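You operate a simulated robot arm through the tools that you are given. There is no shell and no other tool. Be economical: measure what you need, move in short steps, check, and stop when the job is done.

You run a simulated robot arm. Do the job below in one go: nothing can be reset, and whatever is moved stays where it is left.

JOB
Clamp the blank named on the job card in the corner and wipe its oil spot off.
Fine: rag back, clamp open again; leave the other blank. What is to be rubbed or washed off counts as gone when no trace of it is left.

The check looks at the end state, three seconds after you hand in, the way a careful person would. Anything else that was tipped, shoved, dropped, spilled or broken makes it a failure.

ROBOT AND FRAMES
A 7-joint arm with a two-finger parallel gripper on a trunk, on a base that drives. Base frame: it is fixed to the floor where the robot stands at the start and does not move with it; the origin is under the middle of the robot, x ahead of it, y to its left, z up; the surface under the hand at the start is at about z = 0.8. Readings come in m, rad, newtons and seconds.
With the tool pointing down near the work surface it reaches from about 0.3 to 0.72 m from the robot's upright axis, wherever it stands. Its first joint turns from -2.897 to 2.897 rad. Places, roughly: folded rag [0.5, -2, 0.75]; red clamp lever [0.6, -1.8, 1]; squaring corner [0.5, -1.7, 0.8]. Payload 1.57 kg.
Tool frame: the origin (TCP) lies between the finger pads and is the grasp point; the fingertips stand 0.03 m ahead of it; z points along the fingers, y is the line along which they close. Largest opening 0.08 m; finger width 0.017, thickness 0.012; the body of the gripper, 0.04 by 0.082 m, starts 0.08 m behind the TCP.
Orientation is told as [roll, pitch, yaw] about the base's x, y, z axes, in that order, counted from this pose: with the fingers straight down and closing along the base's y, the tool's x points along the base's -x, its y along +y and its z along -z.

CONTROLS
- The arm moves only by the tool nudge_tool. Its argument "deltas" is a list of rows, each a list of 6 numbers: the shift along the tool's x, y, z in m, then the turn, a rotation vector about the tool's x, y, z in rad. In form: [[x, y, z, ax, ay, az], ...]. A call has 1 to 20 rows; each row shifts and turns the commanded pose from where the row before left it, along the tool's axes as they then stand. "claw" is the opening, from 0 (shut) to 1 (fully open), set as the call begins (left out, the last holds). A row lasts 0.2 s, in which the tool goes at most 0.05 m and 0.15 rad; a call with a longer step from one row to the next is refused whole, and so is a gripper value outside its range. A pose out of reach is approached as far as the arm can. The call stops where the force on the tool passes 90 N (or 10 N more than at its start, if that is more) or the arm is blocked; 0.2 s more then pass. Each finger travels about 0.072 m/s and halts on what it meets, pressing with about 21 N; the grip force reading is that of the motor and also rises with nothing between the fingers. The clock runs only during rows and for 0.2 s after the last one: add rows that do not move to give the fingers time. The reply holds the time, the measured pose of the TCP, the force on the tool along the base axes, the opening and the grip force, in the units named above and with some noise, with the torque about the TCP (base axes, N m) and any sound that the robot's microphone picked up, and new pictures: "pictures" is both (left out), scene, wrist or none.
- Cameras (640 x 400 px; columns grow to the right, rows downward): "scene" is now at [0.0006, 0.1216, 1.4587]; the picture's right is [-0.21, -0.98, 0.00], its down [-0.67, 0.15, -0.72] and it looks along [0.71, -0.16, -0.69] (base axes); focal length 286 px, centre (320, 200). "wrist" rides on the gripper at [0.072, -0.007, -0.122] in the tool frame; the picture's right is [0.09, 1.00, 0.00], its down [-0.84, 0.08, -0.54] and it looks along [-0.54, 0.05, 0.84] (tool axes); focal length 238 px, centre (320, 200). There is no depth. A picture from a camera that has moved, and an enlarged one, comes with that camera's place and axes in the base frame and with its lens.
- move_column(by): slides the trunk up (or, below 0, down) by that many m; the arm and the scene camera ride with it, the base frame stays. It gives what a move gives, with no picture.
- steer(legs): drives the robot by 1 to 6 legs, each [ahead, left, turn to the left] in m, m and rad, along the robot's own axes; the way and the turn of a leg run together, so that a leg with both is an arc; at most 1.5 m and 3.142 rad a leg. The arm and the cameras ride along, it lands a little off, and it stops where it bumps. It gives what a move gives, and a new picture of the scene camera.
- head_to(pan, tilt): turns the head with the scene camera to pan (to the left, within 1.501 rad either way) and tilt (down, from -0.506 to 1.204), counted from straight ahead of the robot. It gives what a move gives, and a new picture of the scene camera.
- zoom(camera, box): a new picture of the part [left, top, right, bottom] of that camera's present view, enlarged. The clock stands still meanwhile.
- finish_job(): hands the job in; it is judged then, once.

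Work in short steps. Places have to be worked out from the pictures, the camera data and where the tool is seen: move nearer, look again, correct. Check each grasp and each placing, and mend what went wrong. You have 120 turns and 260 pictures in all, those below and enlarged ones among them. Open the gripper and draw the arm clear of the work before you hand the job in, unless the task says otherwise; then end with one line.

The tools are called after ">>>" as name(argument=value, ...) on one line, values as JSON. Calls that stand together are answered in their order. nudge_tool: Moves the arm, as the interface text tells. Its arguments: {"type":"object","properties":{"deltas":{"type":"array"},"claw":{"type":"number"},"pictures":{"type":"string","enum":["both","scene","wrist","none"]}},"required":["deltas"]} The other tools are called the same way: move_column (by) slides the trunk up or down; steer (legs) drives the base; head_to (pan, tilt) turns the head that bears the scene camera; zoom (camera, box) takes an enlarged picture of a part of a camera's view; finish_job () hands the job in.

At the start:

```text
t: 0.0
ee_pos: [0.408, -0.0122, 1.0792]
orientation: [-0.001, -0.001, 0.002]
wrist_force: [0.7, -0.1, -0.4]
torque: [0.0, -0.03, -0.04]
width: 0.08
grip_force: 0.0
trunk travel left (down, up): [-0.275, 0.205]
robot x, y, heading: [0.0008, 0.0007, -0.0]
head pan, tilt: [-0.216, 0.759]
```

scene: 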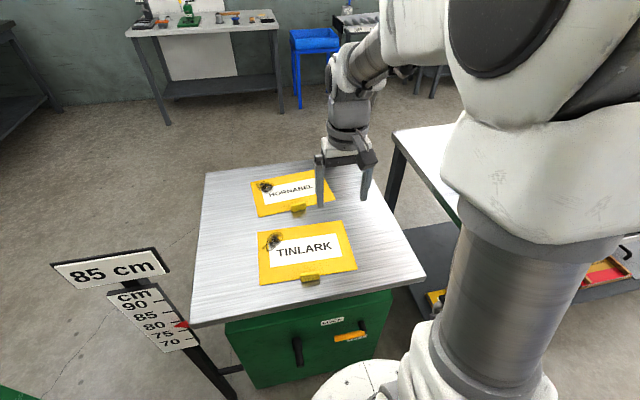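
wrist: 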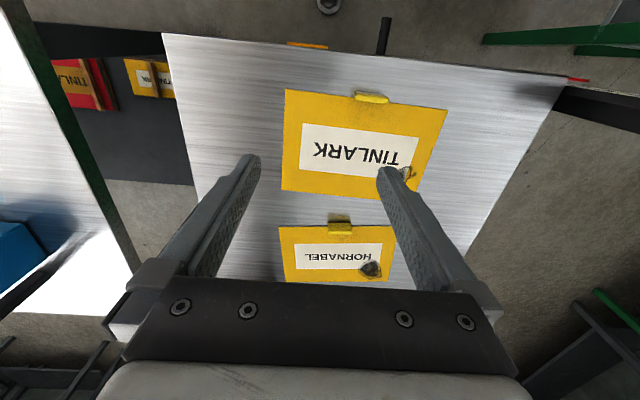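

I see two blanks (TINLARK, HORNABEL) with oil spots on the near table, plus a height scale. I'll enlarge the scale and table front, and look towards the other places on the right.

>>> zoom(camera="scene", box=[40, 230, 400, 400])

>>> head_to(pan=-1.3, tilt=0.5)

```text
1.78 times, centred on (220, 315) of scene
camera zoom: at [0.0006, 0.1216, 1.4587], right [-0.21, -0.98, 0.0], down [-0.67, 0.15, -0.72], along [0.71, -0.16, -0.69], focal length 509 px, centre (498, -4)
```

zoom: 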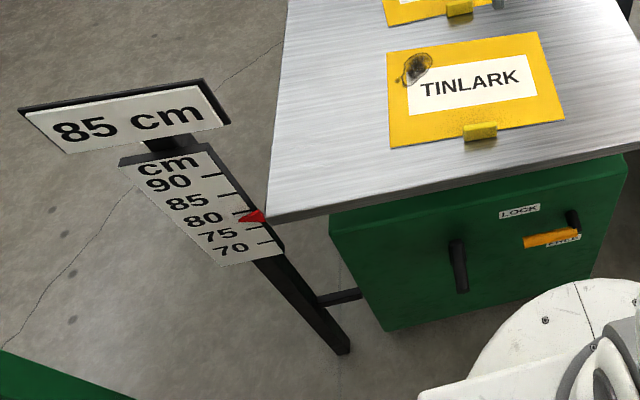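

```text
t: 1.3
ee_pos: [0.4082, -0.0137, 1.0781]
orientation: [0.001, -0.001, -0.001]
wrist_force: [0.4, 0.8, -0.4]
torque: [0.03, 0.01, -0.02]
width: 0.0799
grip_force: 0.1
trunk travel left (down, up): [-0.275, 0.205]
robot x, y, heading: [0.0023, -0.0011, 0.005]
head pan, tilt: [-1.3, 0.499]
camera scene: at [-0.0555, 0.0516, 1.4815], right [-0.96, -0.27, 0.0], down [-0.13, 0.46, -0.88], along [0.24, -0.85, -0.48], focal length 286 px, centre (320, 200)
```

scene: 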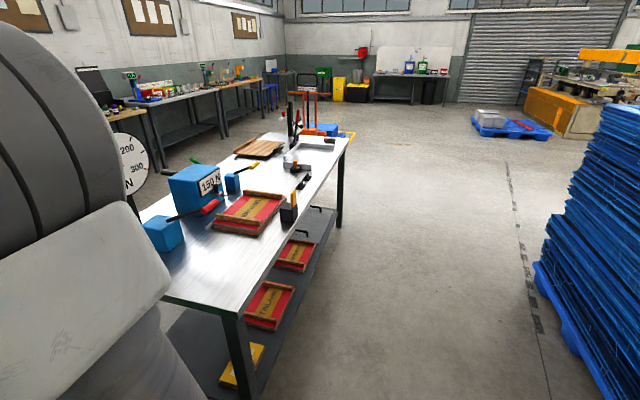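

The second table holds the clamp end. I'll enlarge it to find the job card, rag and corner.

>>> zoom(camera="scene", box=[110, 80, 370, 250])

>>> zoom(camera="scene", box=[230, 85, 370, 175])

```text
2.35 times, centred on (240, 165) of scene
camera zoom: at [-0.0555, 0.0516, 1.4815], right [-0.96, -0.27, 0.0], down [-0.13, 0.46, -0.88], along [0.24, -0.85, -0.48], focal length 674 px, centre (508, 282)
```

zoom: 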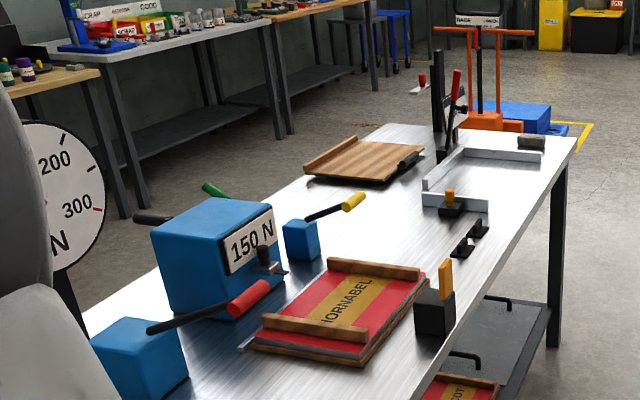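

```text
4.44 times, centred on (300, 130) of scene
camera zoom: at [-0.0555, 0.0516, 1.4815], right [-0.96, -0.27, 0.0], down [-0.13, 0.46, -0.88], along [0.24, -0.85, -0.48], focal length 1273 px, centre (409, 511)
```

zoom: 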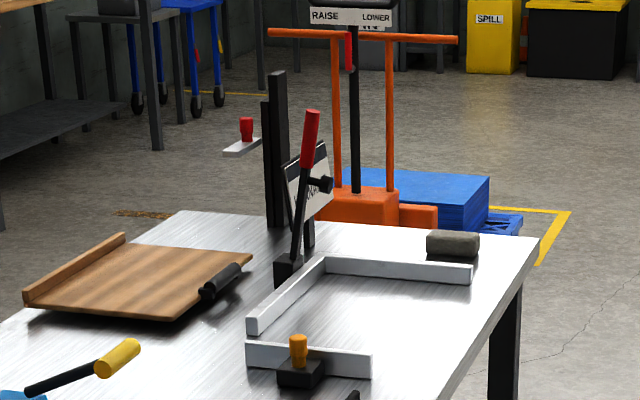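

The table's near long edge is around x≈0.35, so I turn right in place and drive along it for a closer look at the corner and the card.

>>> steer(legs=[[0, 0, -1.571], [1.0, 0, 0]])

>>> head_to(pan=0.7, tilt=0.5)

```text
t: 13.3
ee_pos: [-0.0112, -1.4012, 1.0771]
orientation: [-0.002, 0.0, -1.569]
wrist_force: [0.3, 0.4, 0.7]
torque: [-0.04, -0.01, -0.01]
width: 0.0803
grip_force: 0.1
trunk travel left (down, up): [-0.275, 0.205]
robot x, y, heading: [-0.0001, -0.9965, -1.576]
head pan, tilt: [-1.3, 0.499]
camera scene: at [0.0533, -0.9385, 1.4815], right [-0.27, 0.96, 0.0], down [0.46, 0.13, -0.88], along [-0.85, -0.24, -0.48], focal length 286 px, centre (320, 200)
```

scene: 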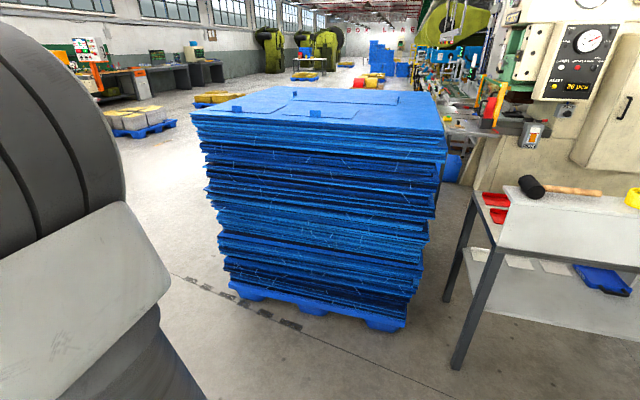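

```text
t: 15.2
ee_pos: [-0.0117, -1.4006, 1.0782]
orientation: [0.001, 0.0, -1.57]
wrist_force: [0.0, -0.2, 0.3]
torque: [0.02, -0.01, 0.01]
width: 0.0799
grip_force: 0.1
trunk travel left (down, up): [-0.275, 0.205]
robot x, y, heading: [0.0056, -0.9948, -1.57]
head pan, tilt: [0.7, 0.499]
camera scene: at [0.1997, -0.9835, 1.4815], right [-0.76, -0.65, 0.0], down [-0.31, 0.37, -0.88], along [0.57, -0.67, -0.48], focal length 286 px, centre (320, 200)
```

scene: 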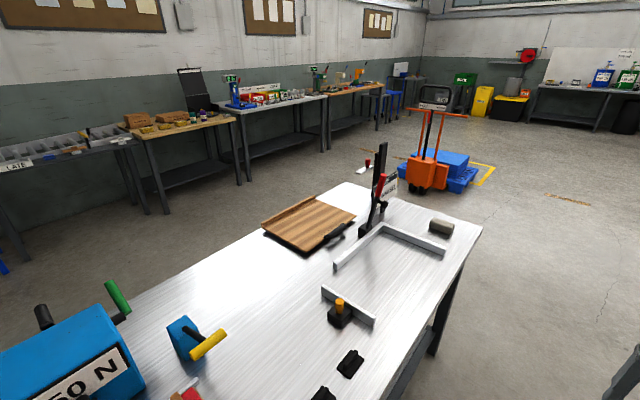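

I'll enlarge the clamp area.

>>> zoom(camera="scene", box=[310, 130, 470, 230])

>>> zoom(camera="scene", box=[350, 135, 414, 175])

```text
4.00 times, centred on (390, 180) of scene
camera zoom: at [0.1997, -0.9835, 1.4815], right [-0.76, -0.65, 0.0], down [-0.31, 0.37, -0.88], along [0.57, -0.67, -0.48], focal length 1146 px, centre (40, 280)
```

zoom: 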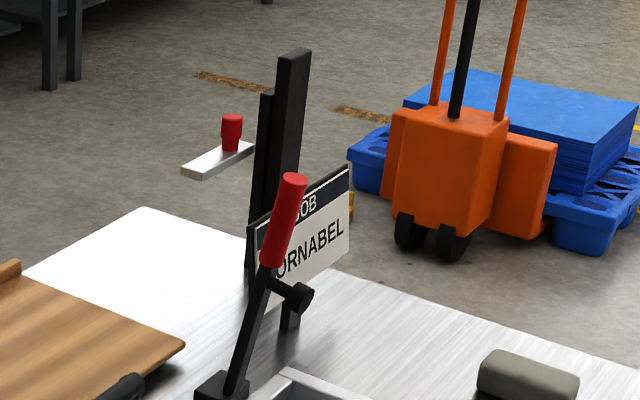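

```text
10.00 times, centred on (382, 155) of scene
camera zoom: at [0.1997, -0.9835, 1.4815], right [-0.76, -0.65, 0.0], down [-0.31, 0.37, -0.88], along [0.57, -0.67, -0.48], focal length 2865 px, centre (-300, 650)
```

zoom: 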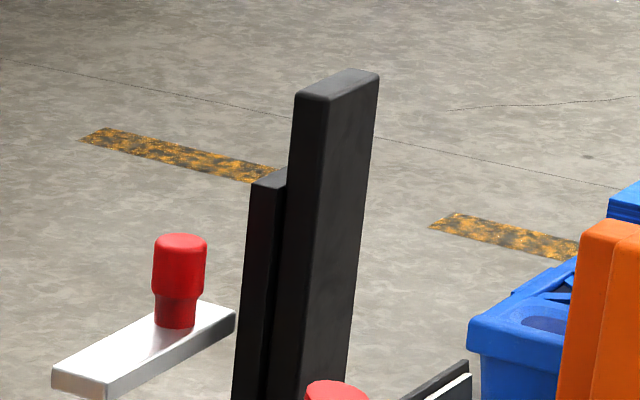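

The card says HORNABEL. I'll enlarge the corner and the other objects around it before fetching the blank.

>>> zoom(camera="scene", box=[300, 200, 492, 320])

>>> steer(legs=[[0.65, 0, 0]])

>>> head_to(pan=1.45, tilt=0.75)

```text
3.33 times, centred on (396, 260) of scene
camera zoom: at [0.1997, -0.9835, 1.4815], right [-0.76, -0.65, 0.0], down [-0.31, 0.37, -0.88], along [0.57, -0.67, -0.48], focal length 955 px, centre (67, 0)
```

zoom: 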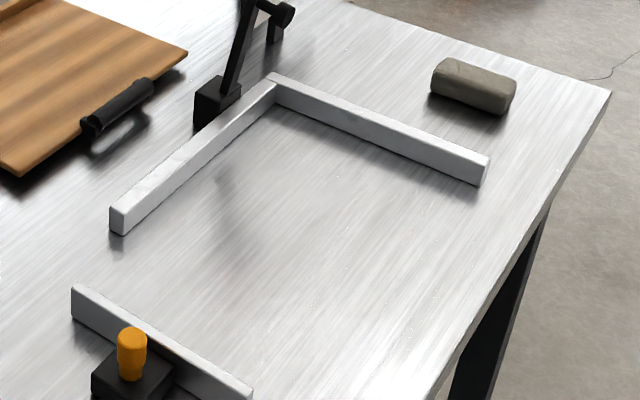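

```text
t: 19.9
ee_pos: [-0.0132, -2.0485, 1.0774]
orientation: [0.001, 0.0, -1.571]
wrist_force: [0.1, 0.2, 0.0]
torque: [-0.03, 0.0, -0.05]
width: 0.0801
grip_force: 0.0
trunk travel left (down, up): [-0.275, 0.205]
robot x, y, heading: [-0.0003, -1.6387, -1.577]
head pan, tilt: [0.7, 0.499]
camera scene: at [0.1996, -1.6325, 1.4815], right [-0.77, -0.64, 0.0], down [-0.31, 0.37, -0.88], along [0.56, -0.67, -0.48], focal length 286 px, centre (320, 200)
```

scene: 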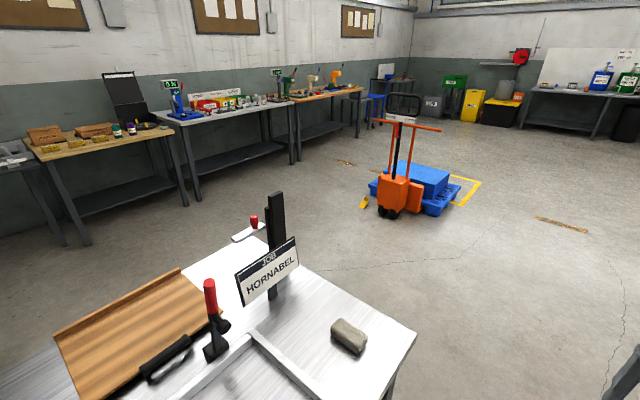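

```text
t: 21.0
ee_pos: [-0.0134, -2.0493, 1.0769]
orientation: [0.001, 0.001, -1.573]
wrist_force: [0.4, 0.0, 0.0]
torque: [-0.01, 0.0, -0.03]
width: 0.0799
grip_force: 0.1
trunk travel left (down, up): [-0.275, 0.205]
robot x, y, heading: [-0.0018, -1.6379, -1.574]
head pan, tilt: [1.45, 0.75]
camera scene: at [0.2234, -1.573, 1.4595], right [-0.12, -0.99, 0.0], down [-0.68, 0.08, -0.73], along [0.73, -0.09, -0.68], focal length 286 px, centre (320, 200)
```

scene: 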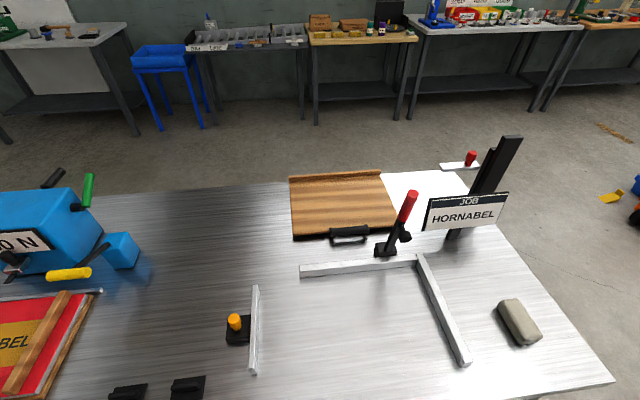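

Corner's inner vertex is near (0.63, -1.88), tabletop z≈0.81; clamp is behind the back fence. Let me enlarge clamp and rag.

>>> zoom(camera="scene", box=[350, 170, 446, 270])

>>> zoom(camera="scene", box=[290, 220, 570, 395])

```text
4.00 times, centred on (398, 220) of scene
camera zoom: at [0.2234, -1.573, 1.4595], right [-0.12, -0.99, 0.0], down [-0.68, 0.08, -0.73], along [0.73, -0.09, -0.68], focal length 1146 px, centre (8, 120)
```

zoom: 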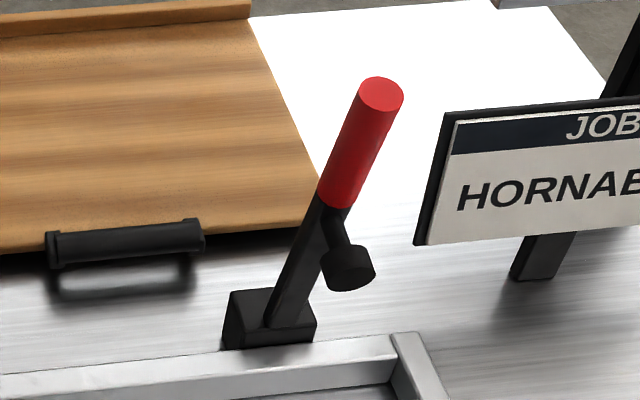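

```text
2.29 times, centred on (430, 308) of scene
camera zoom: at [0.2234, -1.573, 1.4595], right [-0.12, -0.99, 0.0], down [-0.68, 0.08, -0.73], along [0.73, -0.09, -0.68], focal length 655 px, centre (69, -46)
```

zoom: 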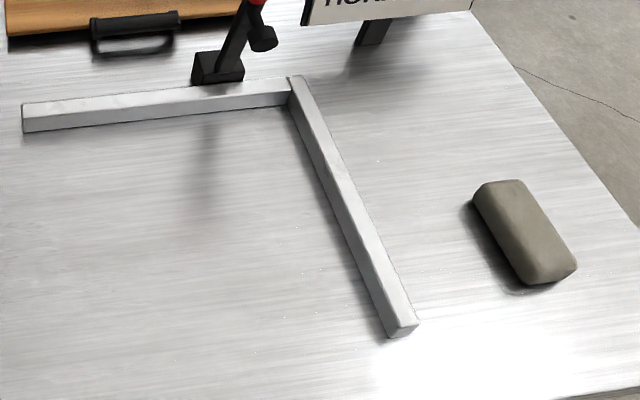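

Clamp lever stands upright (open). Now back to the first table to fetch the HORNABEL blank, raising nothing yet.

>>> steer(legs=[[-1.2, 0, 0], [-0.44, 0, 0], [0, 0, 1.573]])

>>> head_to(pan=-0.1, tilt=0.8)

```text
t: 37.3
ee_pos: [0.407, 0.0008, 1.078]
orientation: [0.0, 0.0, 0.015]
wrist_force: [0.0, 0.5, -0.1]
torque: [0.01, 0.02, 0.02]
width: 0.08
grip_force: 0.1
trunk travel left (down, up): [-0.275, 0.205]
robot x, y, heading: [-0.0042, 0.0099, 0.015]
head pan, tilt: [1.45, 0.75]
camera scene: at [-0.0739, 0.2285, 1.4595], right [0.99, -0.1, 0.0], down [-0.07, -0.68, -0.73], along [0.08, 0.73, -0.68], focal length 286 px, centre (320, 200)
```

scene: 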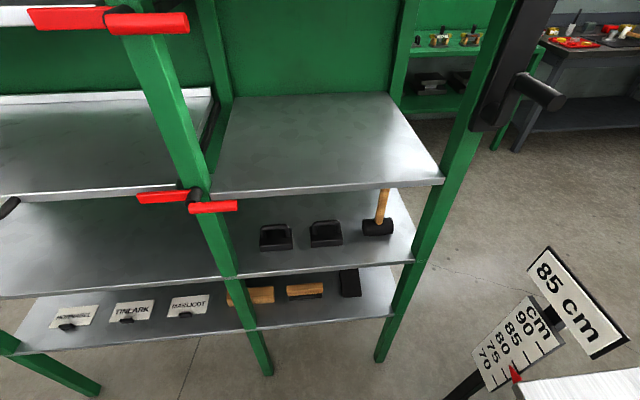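

```text
t: 39.0
ee_pos: [0.4078, 0.0012, 1.0788]
orientation: [0.0, 0.0, 0.015]
wrist_force: [-0.1, -0.3, -0.5]
torque: [-0.02, -0.02, 0.0]
width: 0.0798
grip_force: 0.0
trunk travel left (down, up): [-0.275, 0.205]
robot x, y, heading: [0.0012, 0.006, 0.017]
head pan, tilt: [-0.099, 0.799]
camera scene: at [-0.0022, 0.1394, 1.4555], right [-0.08, -1.0, 0.0], down [-0.71, 0.06, -0.7], along [0.69, -0.06, -0.72], focal length 286 px, centre (320, 200)
```

scene: 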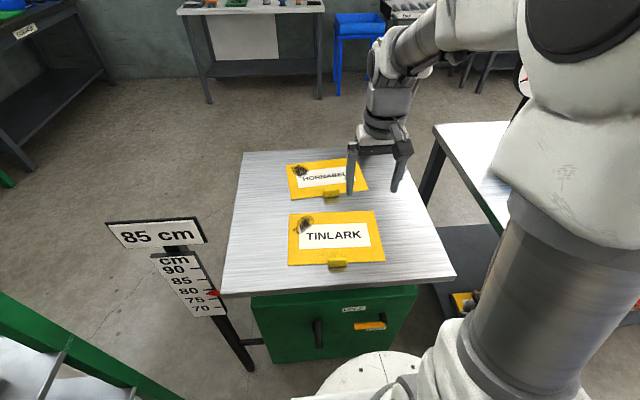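

Move the hand over towards the HORNABEL tab at ≈(0.62, 0.04), staying high, and look with the wrist camera.

>>> nudge_tool(deltas=[[-0.04, 0.01, 0, 0, 0, 0], [-0.04, 0.01, 0, 0, 0, 0], [-0.04, 0.01, 0, 0, 0, 0], [-0.04, 0.01, 0.03, 0, 0, 0], [0, 0, 0.04, 0, 0, 0], [0, 0, 0, 0, 0, 0]])

>>> zoom(camera="scene", box=[270, 140, 430, 280])

```text
refused: row 4 steps farther than a row can; nothing moved
```

```text
2.86 times, centred on (350, 210) of scene
camera zoom: at [-0.0022, 0.1394, 1.4555], right [-0.08, -1.0, 0.0], down [-0.71, 0.06, -0.7], along [0.69, -0.06, -0.72], focal length 818 px, centre (234, 171)
```

zoom: 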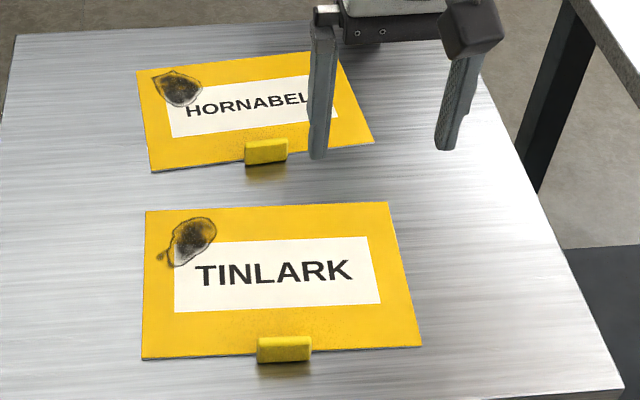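

Redo with shorter rows.

>>> nudge_tool(deltas=[[-0.04, 0.01, 0, 0, 0, 0], [-0.04, 0.01, 0, 0, 0, 0], [-0.04, 0.01, 0, 0, 0, 0], [-0.04, 0.01, 0, 0, 0, 0], [0, 0, 0.04, 0, 0, 0], [0, 0, 0.03, 0, 0, 0], [0, 0, 0, 0, 0, 0]])

```text
t: 40.6
ee_pos: [0.567, 0.0439, 1.0066]
orientation: [0.0, 0.0, 0.016]
wrist_force: [0.1, -0.4, 0.8]
torque: [0.0, 0.04, 0.0]
width: 0.0798
grip_force: 0.1
trunk travel left (down, up): [-0.275, 0.205]
robot x, y, heading: [-0.0006, 0.008, 0.012]
head pan, tilt: [-0.099, 0.799]
camera scene: at [-0.0021, 0.1393, 1.4555], right [-0.08, -1.0, 0.0], down [-0.71, 0.06, -0.7], along [0.69, -0.06, -0.72], focal length 286 px, centre (320, 200)
camera wrist: at [0.4945, 0.037, 1.1305], right [-0.11, 0.99, 0.0], down [0.84, 0.09, 0.54], along [0.54, 0.06, -0.84], focal length 238 px, centre (320, 200)
```

scene: 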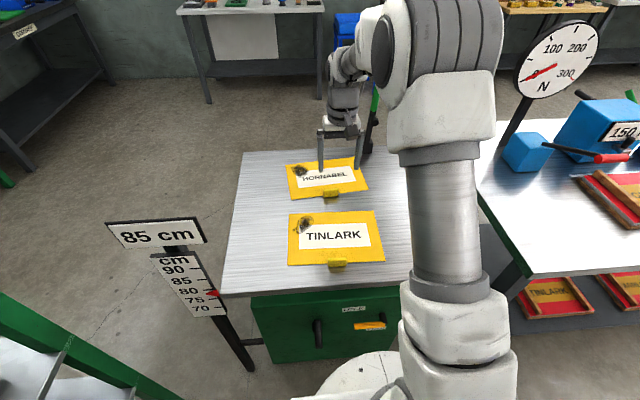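
wrist: 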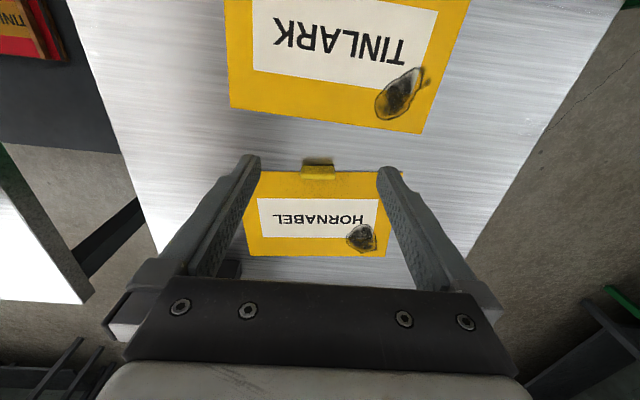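

Tab is at about (0.64, 0.05). I enlarge it to see its shape.

>>> zoom(camera="wrist", box=[270, 140, 366, 200])

>>> zoom(camera="scene", box=[280, 150, 376, 210])

```text
6.67 times, centred on (318, 170) of wrist
camera zoom: at [0.4945, 0.037, 1.1305], right [-0.11, 0.99, 0.0], down [0.84, 0.09, 0.54], along [0.54, 0.06, -0.84], focal length 1589 px, centre (333, 400)
```

zoom: 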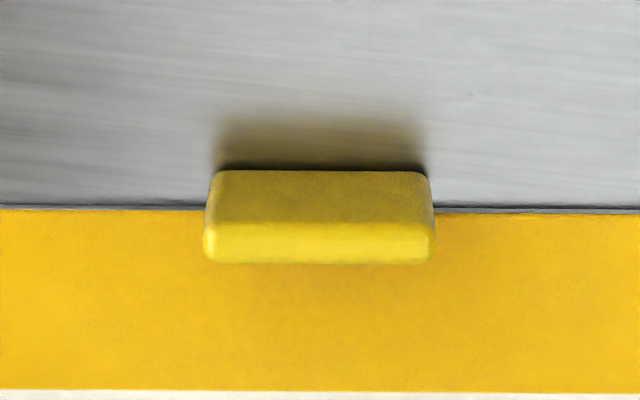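

```text
6.67 times, centred on (328, 180) of scene
camera zoom: at [-0.0021, 0.1393, 1.4555], right [-0.08, -1.0, 0.0], down [-0.71, 0.06, -0.7], along [0.69, -0.06, -0.72], focal length 1910 px, centre (267, 333)
```

zoom: 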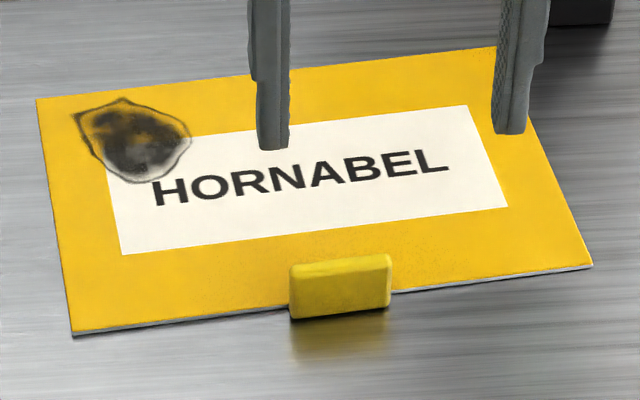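

The tab is about 5 cm × 1.3 cm × 2 cm, blank yawed ≈ +0.1. I'll turn the tool so the fingers close across the tab's thin side, and move above it.

>>> nudge_tool(deltas=[[0, 0, 0, 0, 0, 0.148], [0, 0, 0, 0, 0, 0.148], [0, 0, 0, 0, 0, 0.148], [0, 0, 0, 0, 0, 0.148], [0, 0, 0, 0, 0, 0.148], [0, 0, 0, 0, 0, 0.148], [0, 0, 0, 0, 0, 0.148], [0, 0, 0, 0, 0, 0.148], [0, 0, 0, 0, 0, 0.148], [0, 0, 0, 0, 0, 0.148], [0, 0.04, 0, 0, 0, 0], [-0.002, 0.039, 0, 0, 0, 0], [0, 0, 0.04, 0, 0, 0], [0, 0, 0.04, 0, 0, 0], [0, 0, 0, 0, 0, 0]])

```text
t: 43.8
ee_pos: [0.6443, 0.0511, 0.9298]
orientation: [-0.002, -0.001, -1.464]
wrist_force: [0.3, 0.1, -0.1]
torque: [-0.01, -0.05, -0.01]
width: 0.0799
grip_force: 0.1
trunk travel left (down, up): [-0.275, 0.205]
robot x, y, heading: [-0.0038, 0.0086, 0.013]
head pan, tilt: [-0.099, 0.799]
camera scene: at [-0.0021, 0.1393, 1.4555], right [-0.08, -1.0, 0.0], down [-0.71, 0.06, -0.7], along [0.69, -0.06, -0.72], focal length 286 px, centre (320, 200)
camera wrist: at [0.6308, 0.1213, 1.0512], right [0.98, 0.2, 0.0], down [0.17, -0.82, 0.54], along [0.11, -0.53, -0.84], focal length 238 px, centre (320, 200)
```

scene: 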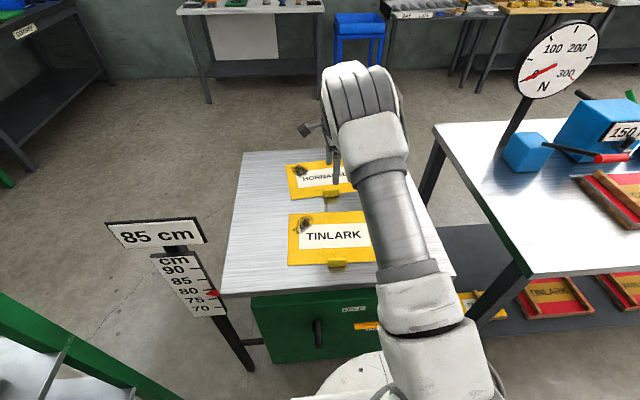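
wrist: 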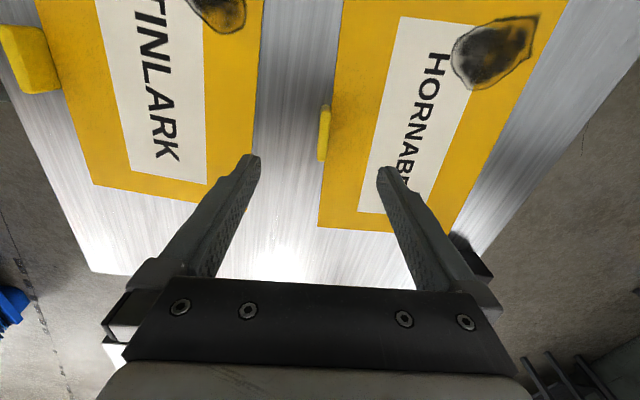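

Well aligned. Descend to about z=0.845 and look.

>>> nudge_tool(deltas=[[0.002, 0.004, 0.03, 0, 0, 0], [0, 0, 0.03, 0, 0, 0], [0, 0, 0.024, 0, 0, 0], [0, 0, 0, 0, 0, 0]])

>>> zoom(camera="wrist", box=[200, 60, 440, 210])

>>> zoom(camera="scene", box=[280, 140, 376, 200])

```text
t: 44.8
ee_pos: [0.6482, 0.0526, 0.8445]
orientation: [-0.001, 0.0, -1.465]
wrist_force: [0.9, -0.9, 0.0]
torque: [0.01, 0.01, -0.01]
width: 0.0797
grip_force: 0.0
trunk travel left (down, up): [-0.275, 0.205]
robot x, y, heading: [-0.0015, 0.0118, 0.014]
head pan, tilt: [-0.099, 0.799]
camera scene: at [-0.0022, 0.1393, 1.4555], right [-0.08, -1.0, 0.0], down [-0.71, 0.06, -0.7], along [0.69, -0.06, -0.72], focal length 286 px, centre (320, 200)
camera wrist: at [0.6347, 0.1239, 0.9663], right [0.98, 0.2, 0.0], down [0.17, -0.82, 0.54], along [0.11, -0.53, -0.84], focal length 238 px, centre (320, 200)
```

scene: 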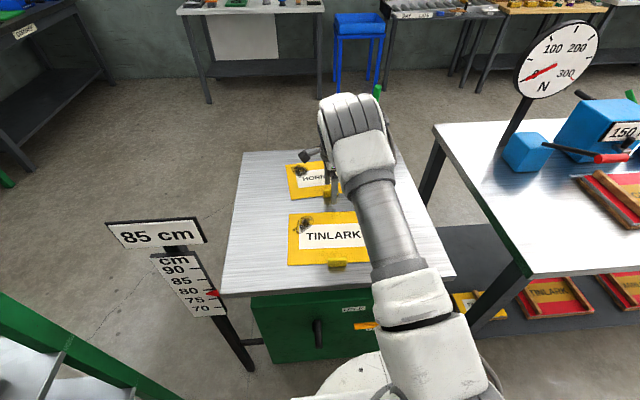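
wrist: 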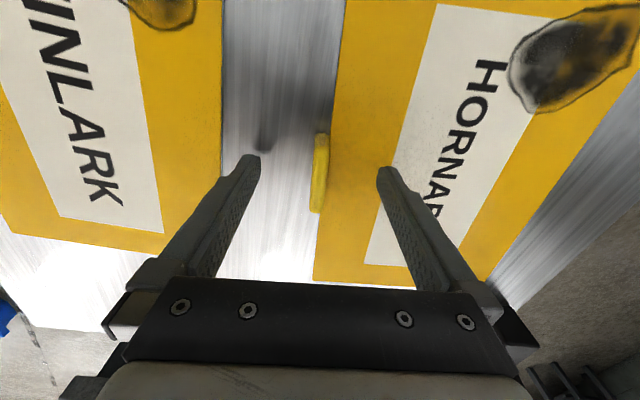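

```text
2.67 times, centred on (320, 135) of wrist
camera zoom: at [0.6347, 0.1239, 0.9663], right [0.98, 0.2, 0.0], down [0.17, -0.82, 0.54], along [0.11, -0.53, -0.84], focal length 636 px, centre (320, 373)
```

zoom: 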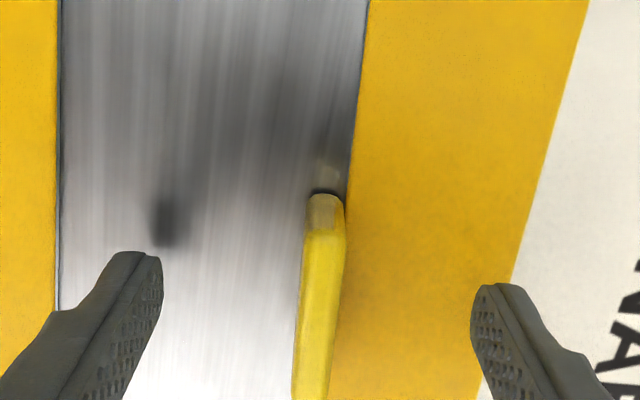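

```text
6.67 times, centred on (328, 170) of scene
camera zoom: at [-0.0022, 0.1393, 1.4555], right [-0.08, -1.0, 0.0], down [-0.71, 0.06, -0.7], along [0.69, -0.06, -0.72], focal length 1910 px, centre (267, 400)
```

zoom: 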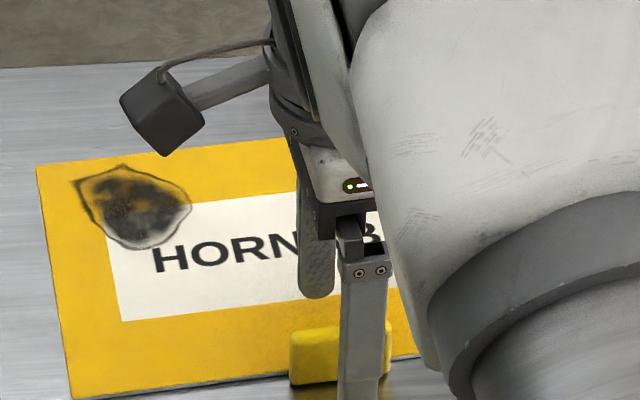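

Fingertips straddle the tab but are still slightly above the plate; descend a little further in small rows, then check force.

>>> nudge_tool(deltas=[[0, 0, 0.004, 0, 0, 0], [0, 0, 0.003, 0, 0, 0], [0, 0, 0, 0, 0, 0]], pictures="wrist")

```text
t: 45.6
ee_pos: [0.6487, 0.0526, 0.8371]
orientation: [0.001, 0.0, -1.464]
wrist_force: [0.3, -0.6, 0.0]
torque: [0.01, 0.0, 0.01]
width: 0.0802
grip_force: 0.2
trunk travel left (down, up): [-0.275, 0.205]
robot x, y, heading: [-0.0004, 0.0072, 0.012]
head pan, tilt: [-0.099, 0.799]
camera wrist: at [0.6349, 0.1239, 0.9591], right [0.98, 0.2, 0.0], down [0.17, -0.82, 0.54], along [0.11, -0.53, -0.84], focal length 238 px, centre (320, 200)
```

wrist: 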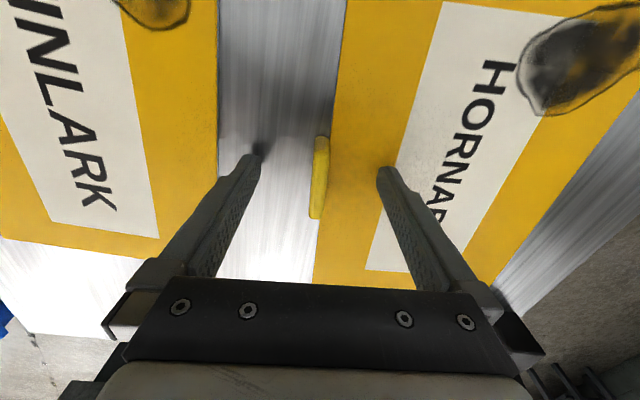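

Tips are just above the plate. Close on the tab.

>>> nudge_tool(deltas=[[0, 0, 0, 0, 0, 0], [0, 0, 0, 0, 0, 0], [0, 0, 0, 0, 0, 0], [0, 0, 0, 0, 0, 0], [0, 0, 0, 0, 0, 0]], claw=0, pictures="wrist")

```text
t: 46.8
ee_pos: [0.6487, 0.0527, 0.8368]
orientation: [0.001, 0.0, -1.465]
wrist_force: [-0.9, -0.2, -0.6]
torque: [-0.01, -0.02, -0.02]
width: 0.0097
grip_force: 20.4
trunk travel left (down, up): [-0.275, 0.205]
robot x, y, heading: [0.0002, 0.0084, 0.012]
head pan, tilt: [-0.099, 0.799]
camera wrist: at [0.6348, 0.1239, 0.9592], right [0.98, 0.2, 0.0], down [0.17, -0.82, 0.54], along [0.11, -0.53, -0.84], focal length 238 px, centre (320, 200)
```

wrist: 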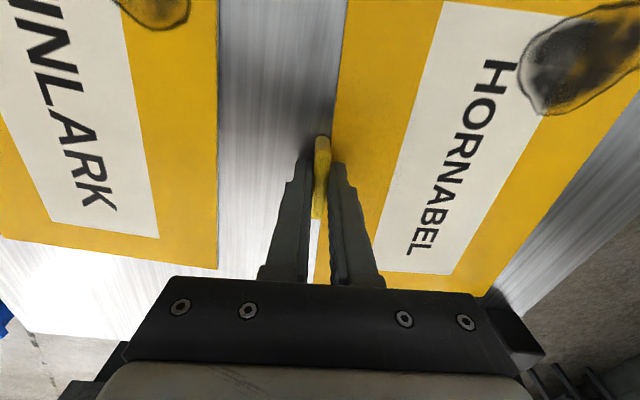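

Gripped (width 9.7 mm). Lift straight up slowly.

>>> nudge_tool(deltas=[[0, 0, -0.01, 0, 0, 0], [0, 0, -0.02, 0, 0, 0], [0, 0, -0.03, 0, 0, 0], [0, 0, -0.03, 0, 0, 0], [0, 0, 0, 0, 0, 0]])

```text
t: 48.0
ee_pos: [0.647, 0.0519, 0.9275]
orientation: [0.0, 0.001, -1.465]
wrist_force: [0.8, 0.5, -1.3]
torque: [-0.04, 0.08, -0.02]
width: 0.0094
grip_force: 20.9
trunk travel left (down, up): [-0.275, 0.205]
robot x, y, heading: [-0.0022, 0.0089, 0.015]
head pan, tilt: [-0.099, 0.799]
camera scene: at [-0.0022, 0.1393, 1.4555], right [-0.08, -1.0, 0.0], down [-0.71, 0.06, -0.7], along [0.69, -0.06, -0.72], focal length 286 px, centre (320, 200)
camera wrist: at [0.6341, 0.1243, 1.0492], right [0.98, 0.2, 0.0], down [0.17, -0.82, 0.54], along [0.11, -0.53, -0.84], focal length 238 px, centre (320, 200)
```

scene: 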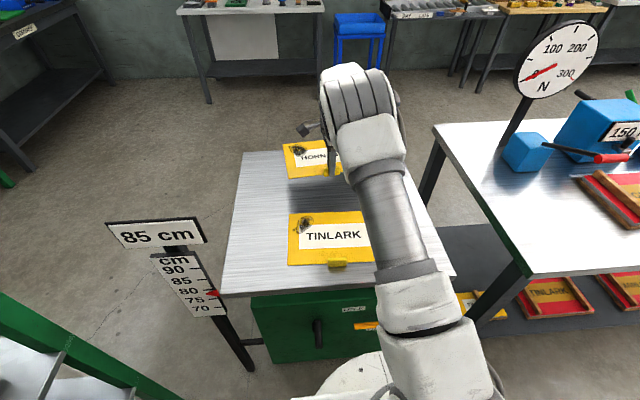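
wrist: 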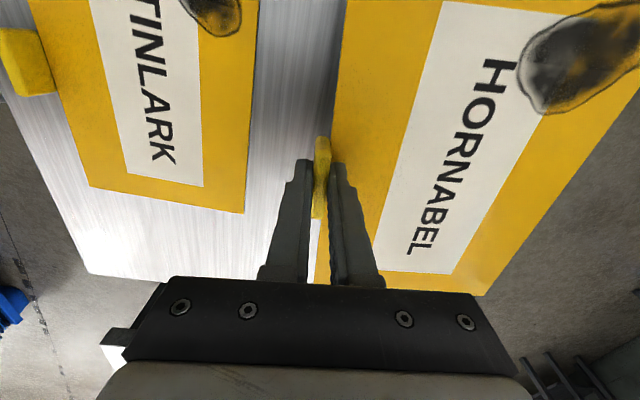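

Blank lifted level and light. Raise further and retract towards the robot.

>>> nudge_tool(deltas=[[0, 0, -0.04, 0, 0, 0], [0, 0, -0.04, 0, 0, 0], [0, 0, -0.04, 0, 0, 0], [0, -0.04, 0, 0, 0, 0], [0, -0.04, 0, 0, 0, 0], [0, -0.04, 0, 0, 0, 0], [0, -0.04, 0, 0, 0, 0], [0, -0.04, 0, 0, 0, 0], [0, 0, 0, 0, 0, 0]], pictures="none")

>>> steer(legs=[[0, 0, -1.571], [1.3, 0, 0], [0.4, 0, 0]])

```text
t: 50.0
ee_pos: [0.4502, 0.0306, 1.0465]
orientation: [0.001, 0.0, -1.463]
wrist_force: [-0.9, -0.1, -0.8]
torque: [-0.02, 0.04, -0.02]
width: 0.0094
grip_force: 20.9
trunk travel left (down, up): [-0.275, 0.205]
robot x, y, heading: [-0.0003, 0.0087, 0.015]
head pan, tilt: [-0.099, 0.799]
```

```text
t: 66.6
ee_pos: [0.0382, -2.1561, 1.0473]
orientation: [-0.001, 0.0, -3.042]
wrist_force: [0.5, 0.1, -0.2]
torque: [0.1, -0.02, 0.02]
width: 0.0093
grip_force: 21.0
trunk travel left (down, up): [-0.275, 0.205]
robot x, y, heading: [0.0201, -1.7044, -1.564]
head pan, tilt: [-0.099, 0.799]
camera scene: at [0.152, -1.7044, 1.4555], right [-1.0, 0.09, 0.0], down [0.07, 0.71, -0.7], along [-0.06, -0.69, -0.72], focal length 286 px, centre (320, 200)
```

scene: 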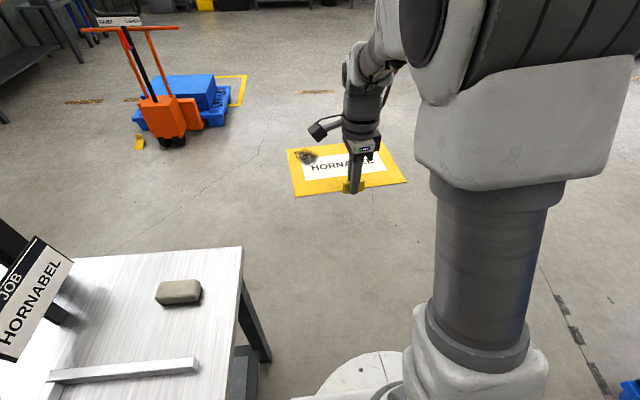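

Raise the trunk for clearance over the clamp, then turn to face the corner.

>>> move_column(by=0.1)

>>> steer(legs=[[0, 0, 1.564]])

```text
t: 68.0
ee_pos: [0.038, -2.1551, 1.1471]
orientation: [0.001, 0.001, -3.04]
wrist_force: [-0.6, -0.3, -1.3]
torque: [0.12, 0.02, -0.01]
width: 0.0092
grip_force: 21.1
trunk travel left (down, up): [-0.375, 0.105]
robot x, y, heading: [0.0207, -1.705, -1.56]
head pan, tilt: [-0.099, 0.799]
```

```text
t: 73.5
ee_pos: [0.471, -1.687, 1.1459]
orientation: [0.002, 0.001, -1.472]
wrist_force: [-0.2, -0.5, -1.3]
torque: [-0.01, 0.06, -0.02]
width: 0.0092
grip_force: 20.9
trunk travel left (down, up): [-0.375, 0.105]
robot x, y, heading: [0.0177, -1.7032, 0.001]
head pan, tilt: [-0.099, 0.799]
camera scene: at [0.0195, -1.5732, 1.5555], right [-0.09, -1.0, 0.0], down [-0.71, 0.07, -0.7], along [0.69, -0.06, -0.72], focal length 286 px, centre (320, 200)
```

scene: 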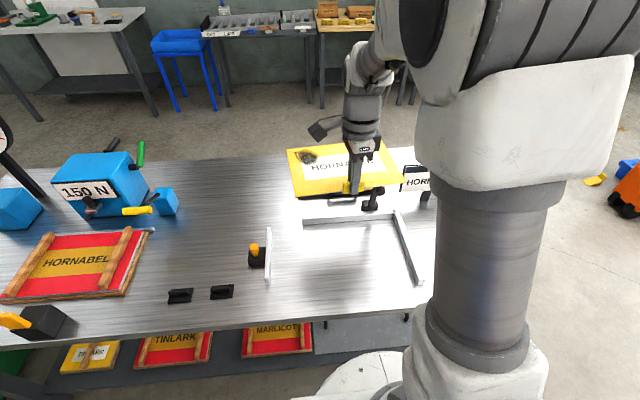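

The robot is in front of the corner. Enlarge the fence to locate it more exactly.

>>> zoom(camera="scene", box=[280, 180, 440, 300])

>>> zoom(camera="wrist", box=[0, 0, 640, 400])

```text
3.33 times, centred on (360, 240) of scene
camera zoom: at [0.0195, -1.5732, 1.5555], right [-0.09, -1.0, 0.0], down [-0.71, 0.07, -0.7], along [0.69, -0.06, -0.72], focal length 955 px, centre (187, 67)
```

zoom: 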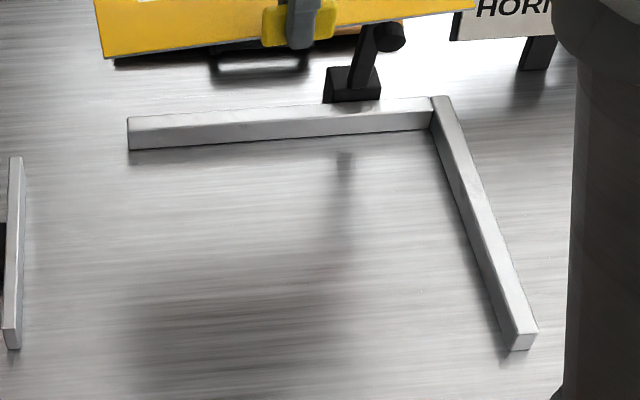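

```text
1.00 times, centred on (320, 200) of wrist (not enlarged: the box is as wide or as high as the picture)
camera zoom: at [0.4578, -1.6148, 1.2688], right [0.98, 0.19, 0.0], down [0.16, -0.83, 0.54], along [0.1, -0.53, -0.84], focal length 238 px, centre (320, 200)
```

zoom: 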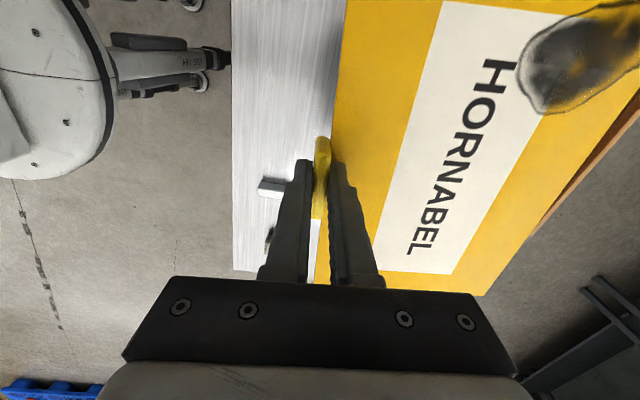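

Fences are axis-aligned: back inner face x≈0.636, right inner face y≈-1.888; clamp foot hovers at (0.60,-1.81,0.97), so I must bring the blank in low from the front. Retract, square up, shift right, lower to z≈0.90.

>>> nudge_tool(deltas=[[0, -0.035, 0, 0, 0, 0], [0, -0.035, 0, 0, 0, 0], [0, -0.03, 0, 0, 0, 0.099], [-0.022, 0, 0, 0, 0, 0], [-0.023, 0, 0, 0, 0, 0], [0, 0, 0.04, 0, 0, 0], [0, 0, 0.04, 0, 0, 0], [0, 0, 0.04, 0, 0, 0], [0, 0, 0.04, 0, 0, 0], [0, 0, 0.04, 0, 0, 0], [0, 0, 0.04, 0, 0, 0], [0, 0, 0, 0, 0, 0]])

```text
t: 76.1
ee_pos: [0.3712, -1.7413, 0.9059]
orientation: [-0.001, -0.001, -1.573]
wrist_force: [0.1, 0.5, -1.4]
torque: [0.01, 0.09, 0.01]
width: 0.0095
grip_force: 21.2
trunk travel left (down, up): [-0.375, 0.105]
robot x, y, heading: [0.0198, -1.7051, 0.01]
head pan, tilt: [-0.099, 0.799]
camera scene: at [0.0197, -1.5733, 1.5555], right [-0.09, -1.0, 0.0], down [-0.71, 0.07, -0.7], along [0.69, -0.06, -0.72], focal length 286 px, centre (320, 200)
camera wrist: at [0.3657, -1.6679, 1.0282], right [1.0, 0.09, 0.0], down [0.08, -0.84, 0.54], along [0.05, -0.54, -0.84], focal length 238 px, centre (320, 200)
```

scene: 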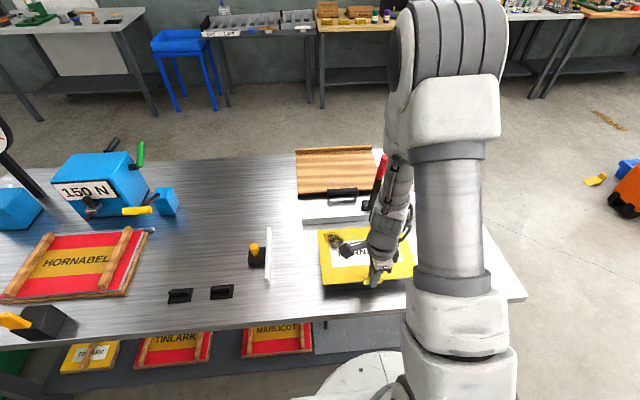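
wrist: 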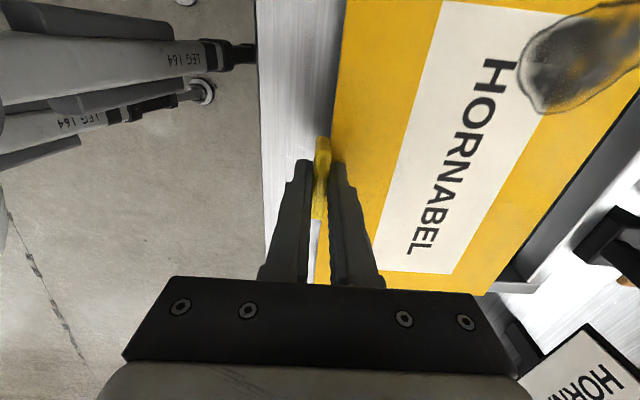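

Now lower nearly to the table and move in to x≈0.45.

>>> nudge_tool(deltas=[[0, 0, 0.03, 0, 0, 0], [0, 0.03, 0.02, 0, 0, 0], [0, 0.03, 0.007, 0, 0, 0], [0, 0.015, 0, 0, 0, 0], [0, 0, 0, 0, 0, 0]])

>>> zoom(camera="scene", box=[290, 170, 440, 290])

```text
t: 77.2
ee_pos: [0.4378, -1.7413, 0.8532]
orientation: [-0.007, 0.004, -1.573]
wrist_force: [-23.4, 0.4, 64.4]
torque: [0.33, -0.22, 0.19]
width: 0.0095
grip_force: 20.8
trunk travel left (down, up): [-0.375, 0.105]
robot x, y, heading: [0.018, -1.7023, 0.006]
head pan, tilt: [-0.099, 0.799]
stopped in row 5: the force on the tool passed its limit at 95 N (the readings are from after the stop); the commanded pose is now the measured one
camera scene: at [0.0123, -1.573, 1.5558], right [-0.09, -1.0, 0.0], down [-0.71, 0.07, -0.7], along [0.7, -0.07, -0.71], focal length 286 px, centre (320, 200)
camera wrist: at [0.4328, -1.6695, 0.9764], right [1.0, 0.09, -0.01], down [0.08, -0.84, 0.54], along [0.04, -0.54, -0.84], focal length 238 px, centre (320, 200)
```

scene: 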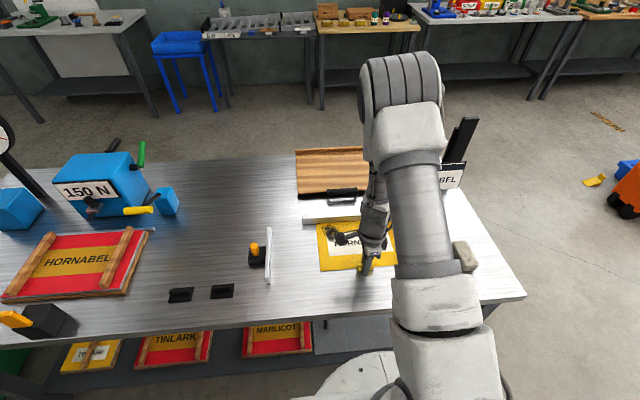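
wrist: 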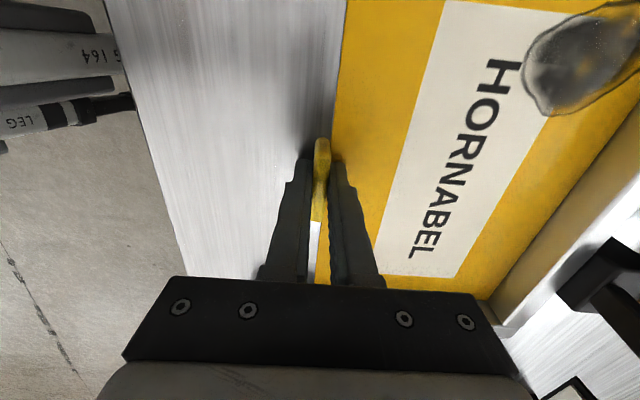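

```text
3.33 times, centred on (365, 230) of scene
camera zoom: at [0.0123, -1.573, 1.5558], right [-0.09, -1.0, 0.0], down [-0.71, 0.07, -0.7], along [0.7, -0.07, -0.71], focal length 955 px, centre (170, 100)
```

zoom: 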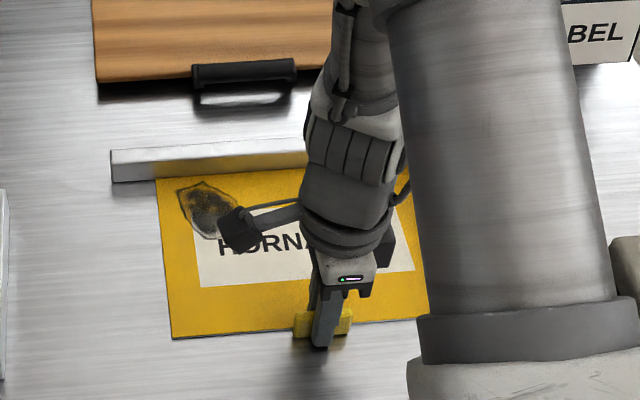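

The blank touched the table (top z≈0.815) and seemingly the back fence. Back off 3 mm in x and 5 mm up, and read.

>>> nudge_tool(deltas=[[0, -0.003, -0.004, 0, 0, 0], [0, 0, 0, 0, 0, 0]], pictures="wrist")

```text
t: 77.8
ee_pos: [0.438, -1.7412, 0.8535]
orientation: [-0.007, 0.002, -1.57]
wrist_force: [-9.1, 0.0, 28.3]
torque: [0.07, -0.6, -0.09]
width: 0.0092
grip_force: 20.8
trunk travel left (down, up): [-0.375, 0.105]
robot x, y, heading: [0.0151, -1.705, 0.007]
head pan, tilt: [-0.099, 0.799]
camera wrist: at [0.4327, -1.6692, 0.9763], right [1.0, 0.09, -0.01], down [0.08, -0.84, 0.54], along [0.04, -0.54, -0.84], focal length 238 px, centre (320, 200)
```

wrist: 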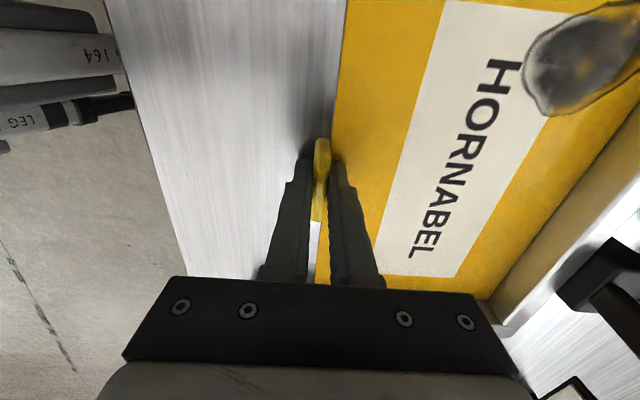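

Still loaded; ease up a bit more.

>>> nudge_tool(deltas=[[0, 0, -0.003, 0, 0, 0], [0, 0, 0, 0, 0, 0]], pictures="none")

```text
t: 78.5
ee_pos: [0.4374, -1.7409, 0.8547]
orientation: [-0.01, 0.002, -1.571]
wrist_force: [-3.1, 1.3, -0.1]
torque: [-0.19, 0.06, 0.11]
width: 0.0096
grip_force: 21.2
trunk travel left (down, up): [-0.375, 0.105]
robot x, y, heading: [0.0169, -1.7034, 0.007]
head pan, tilt: [-0.099, 0.799]
```

Lightly resting now. Slide right towards the side fence in small steps.

>>> nudge_tool(deltas=[[-0.004, 0, 0, 0, 0, 0], [-0.004, 0, 0, 0, 0, 0], [0, 0, 0, 0, 0, 0]], pictures="wrist")

```text
t: 79.2
ee_pos: [0.4379, -1.7481, 0.8569]
orientation: [-0.013, 0.004, -1.571]
wrist_force: [-6.0, 17.3, 0.0]
torque: [0.31, 0.06, -0.01]
width: 0.0098
grip_force: 21.5
trunk travel left (down, up): [-0.375, 0.105]
robot x, y, heading: [0.0172, -1.7053, 0.008]
head pan, tilt: [-0.099, 0.799]
camera wrist: at [0.4332, -1.6757, 0.9787], right [1.0, 0.09, -0.01], down [0.08, -0.84, 0.54], along [0.04, -0.54, -0.84], focal length 238 px, centre (320, 200)
```

wrist: 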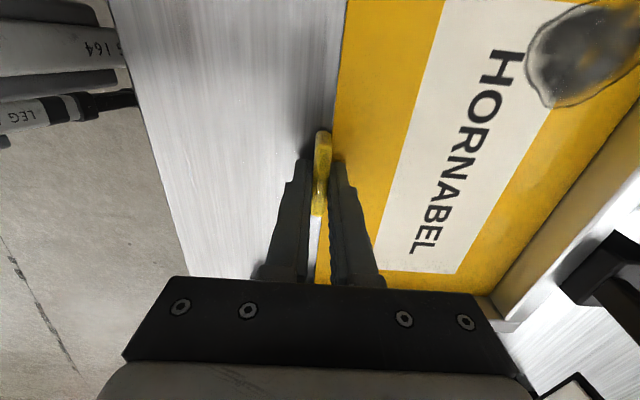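

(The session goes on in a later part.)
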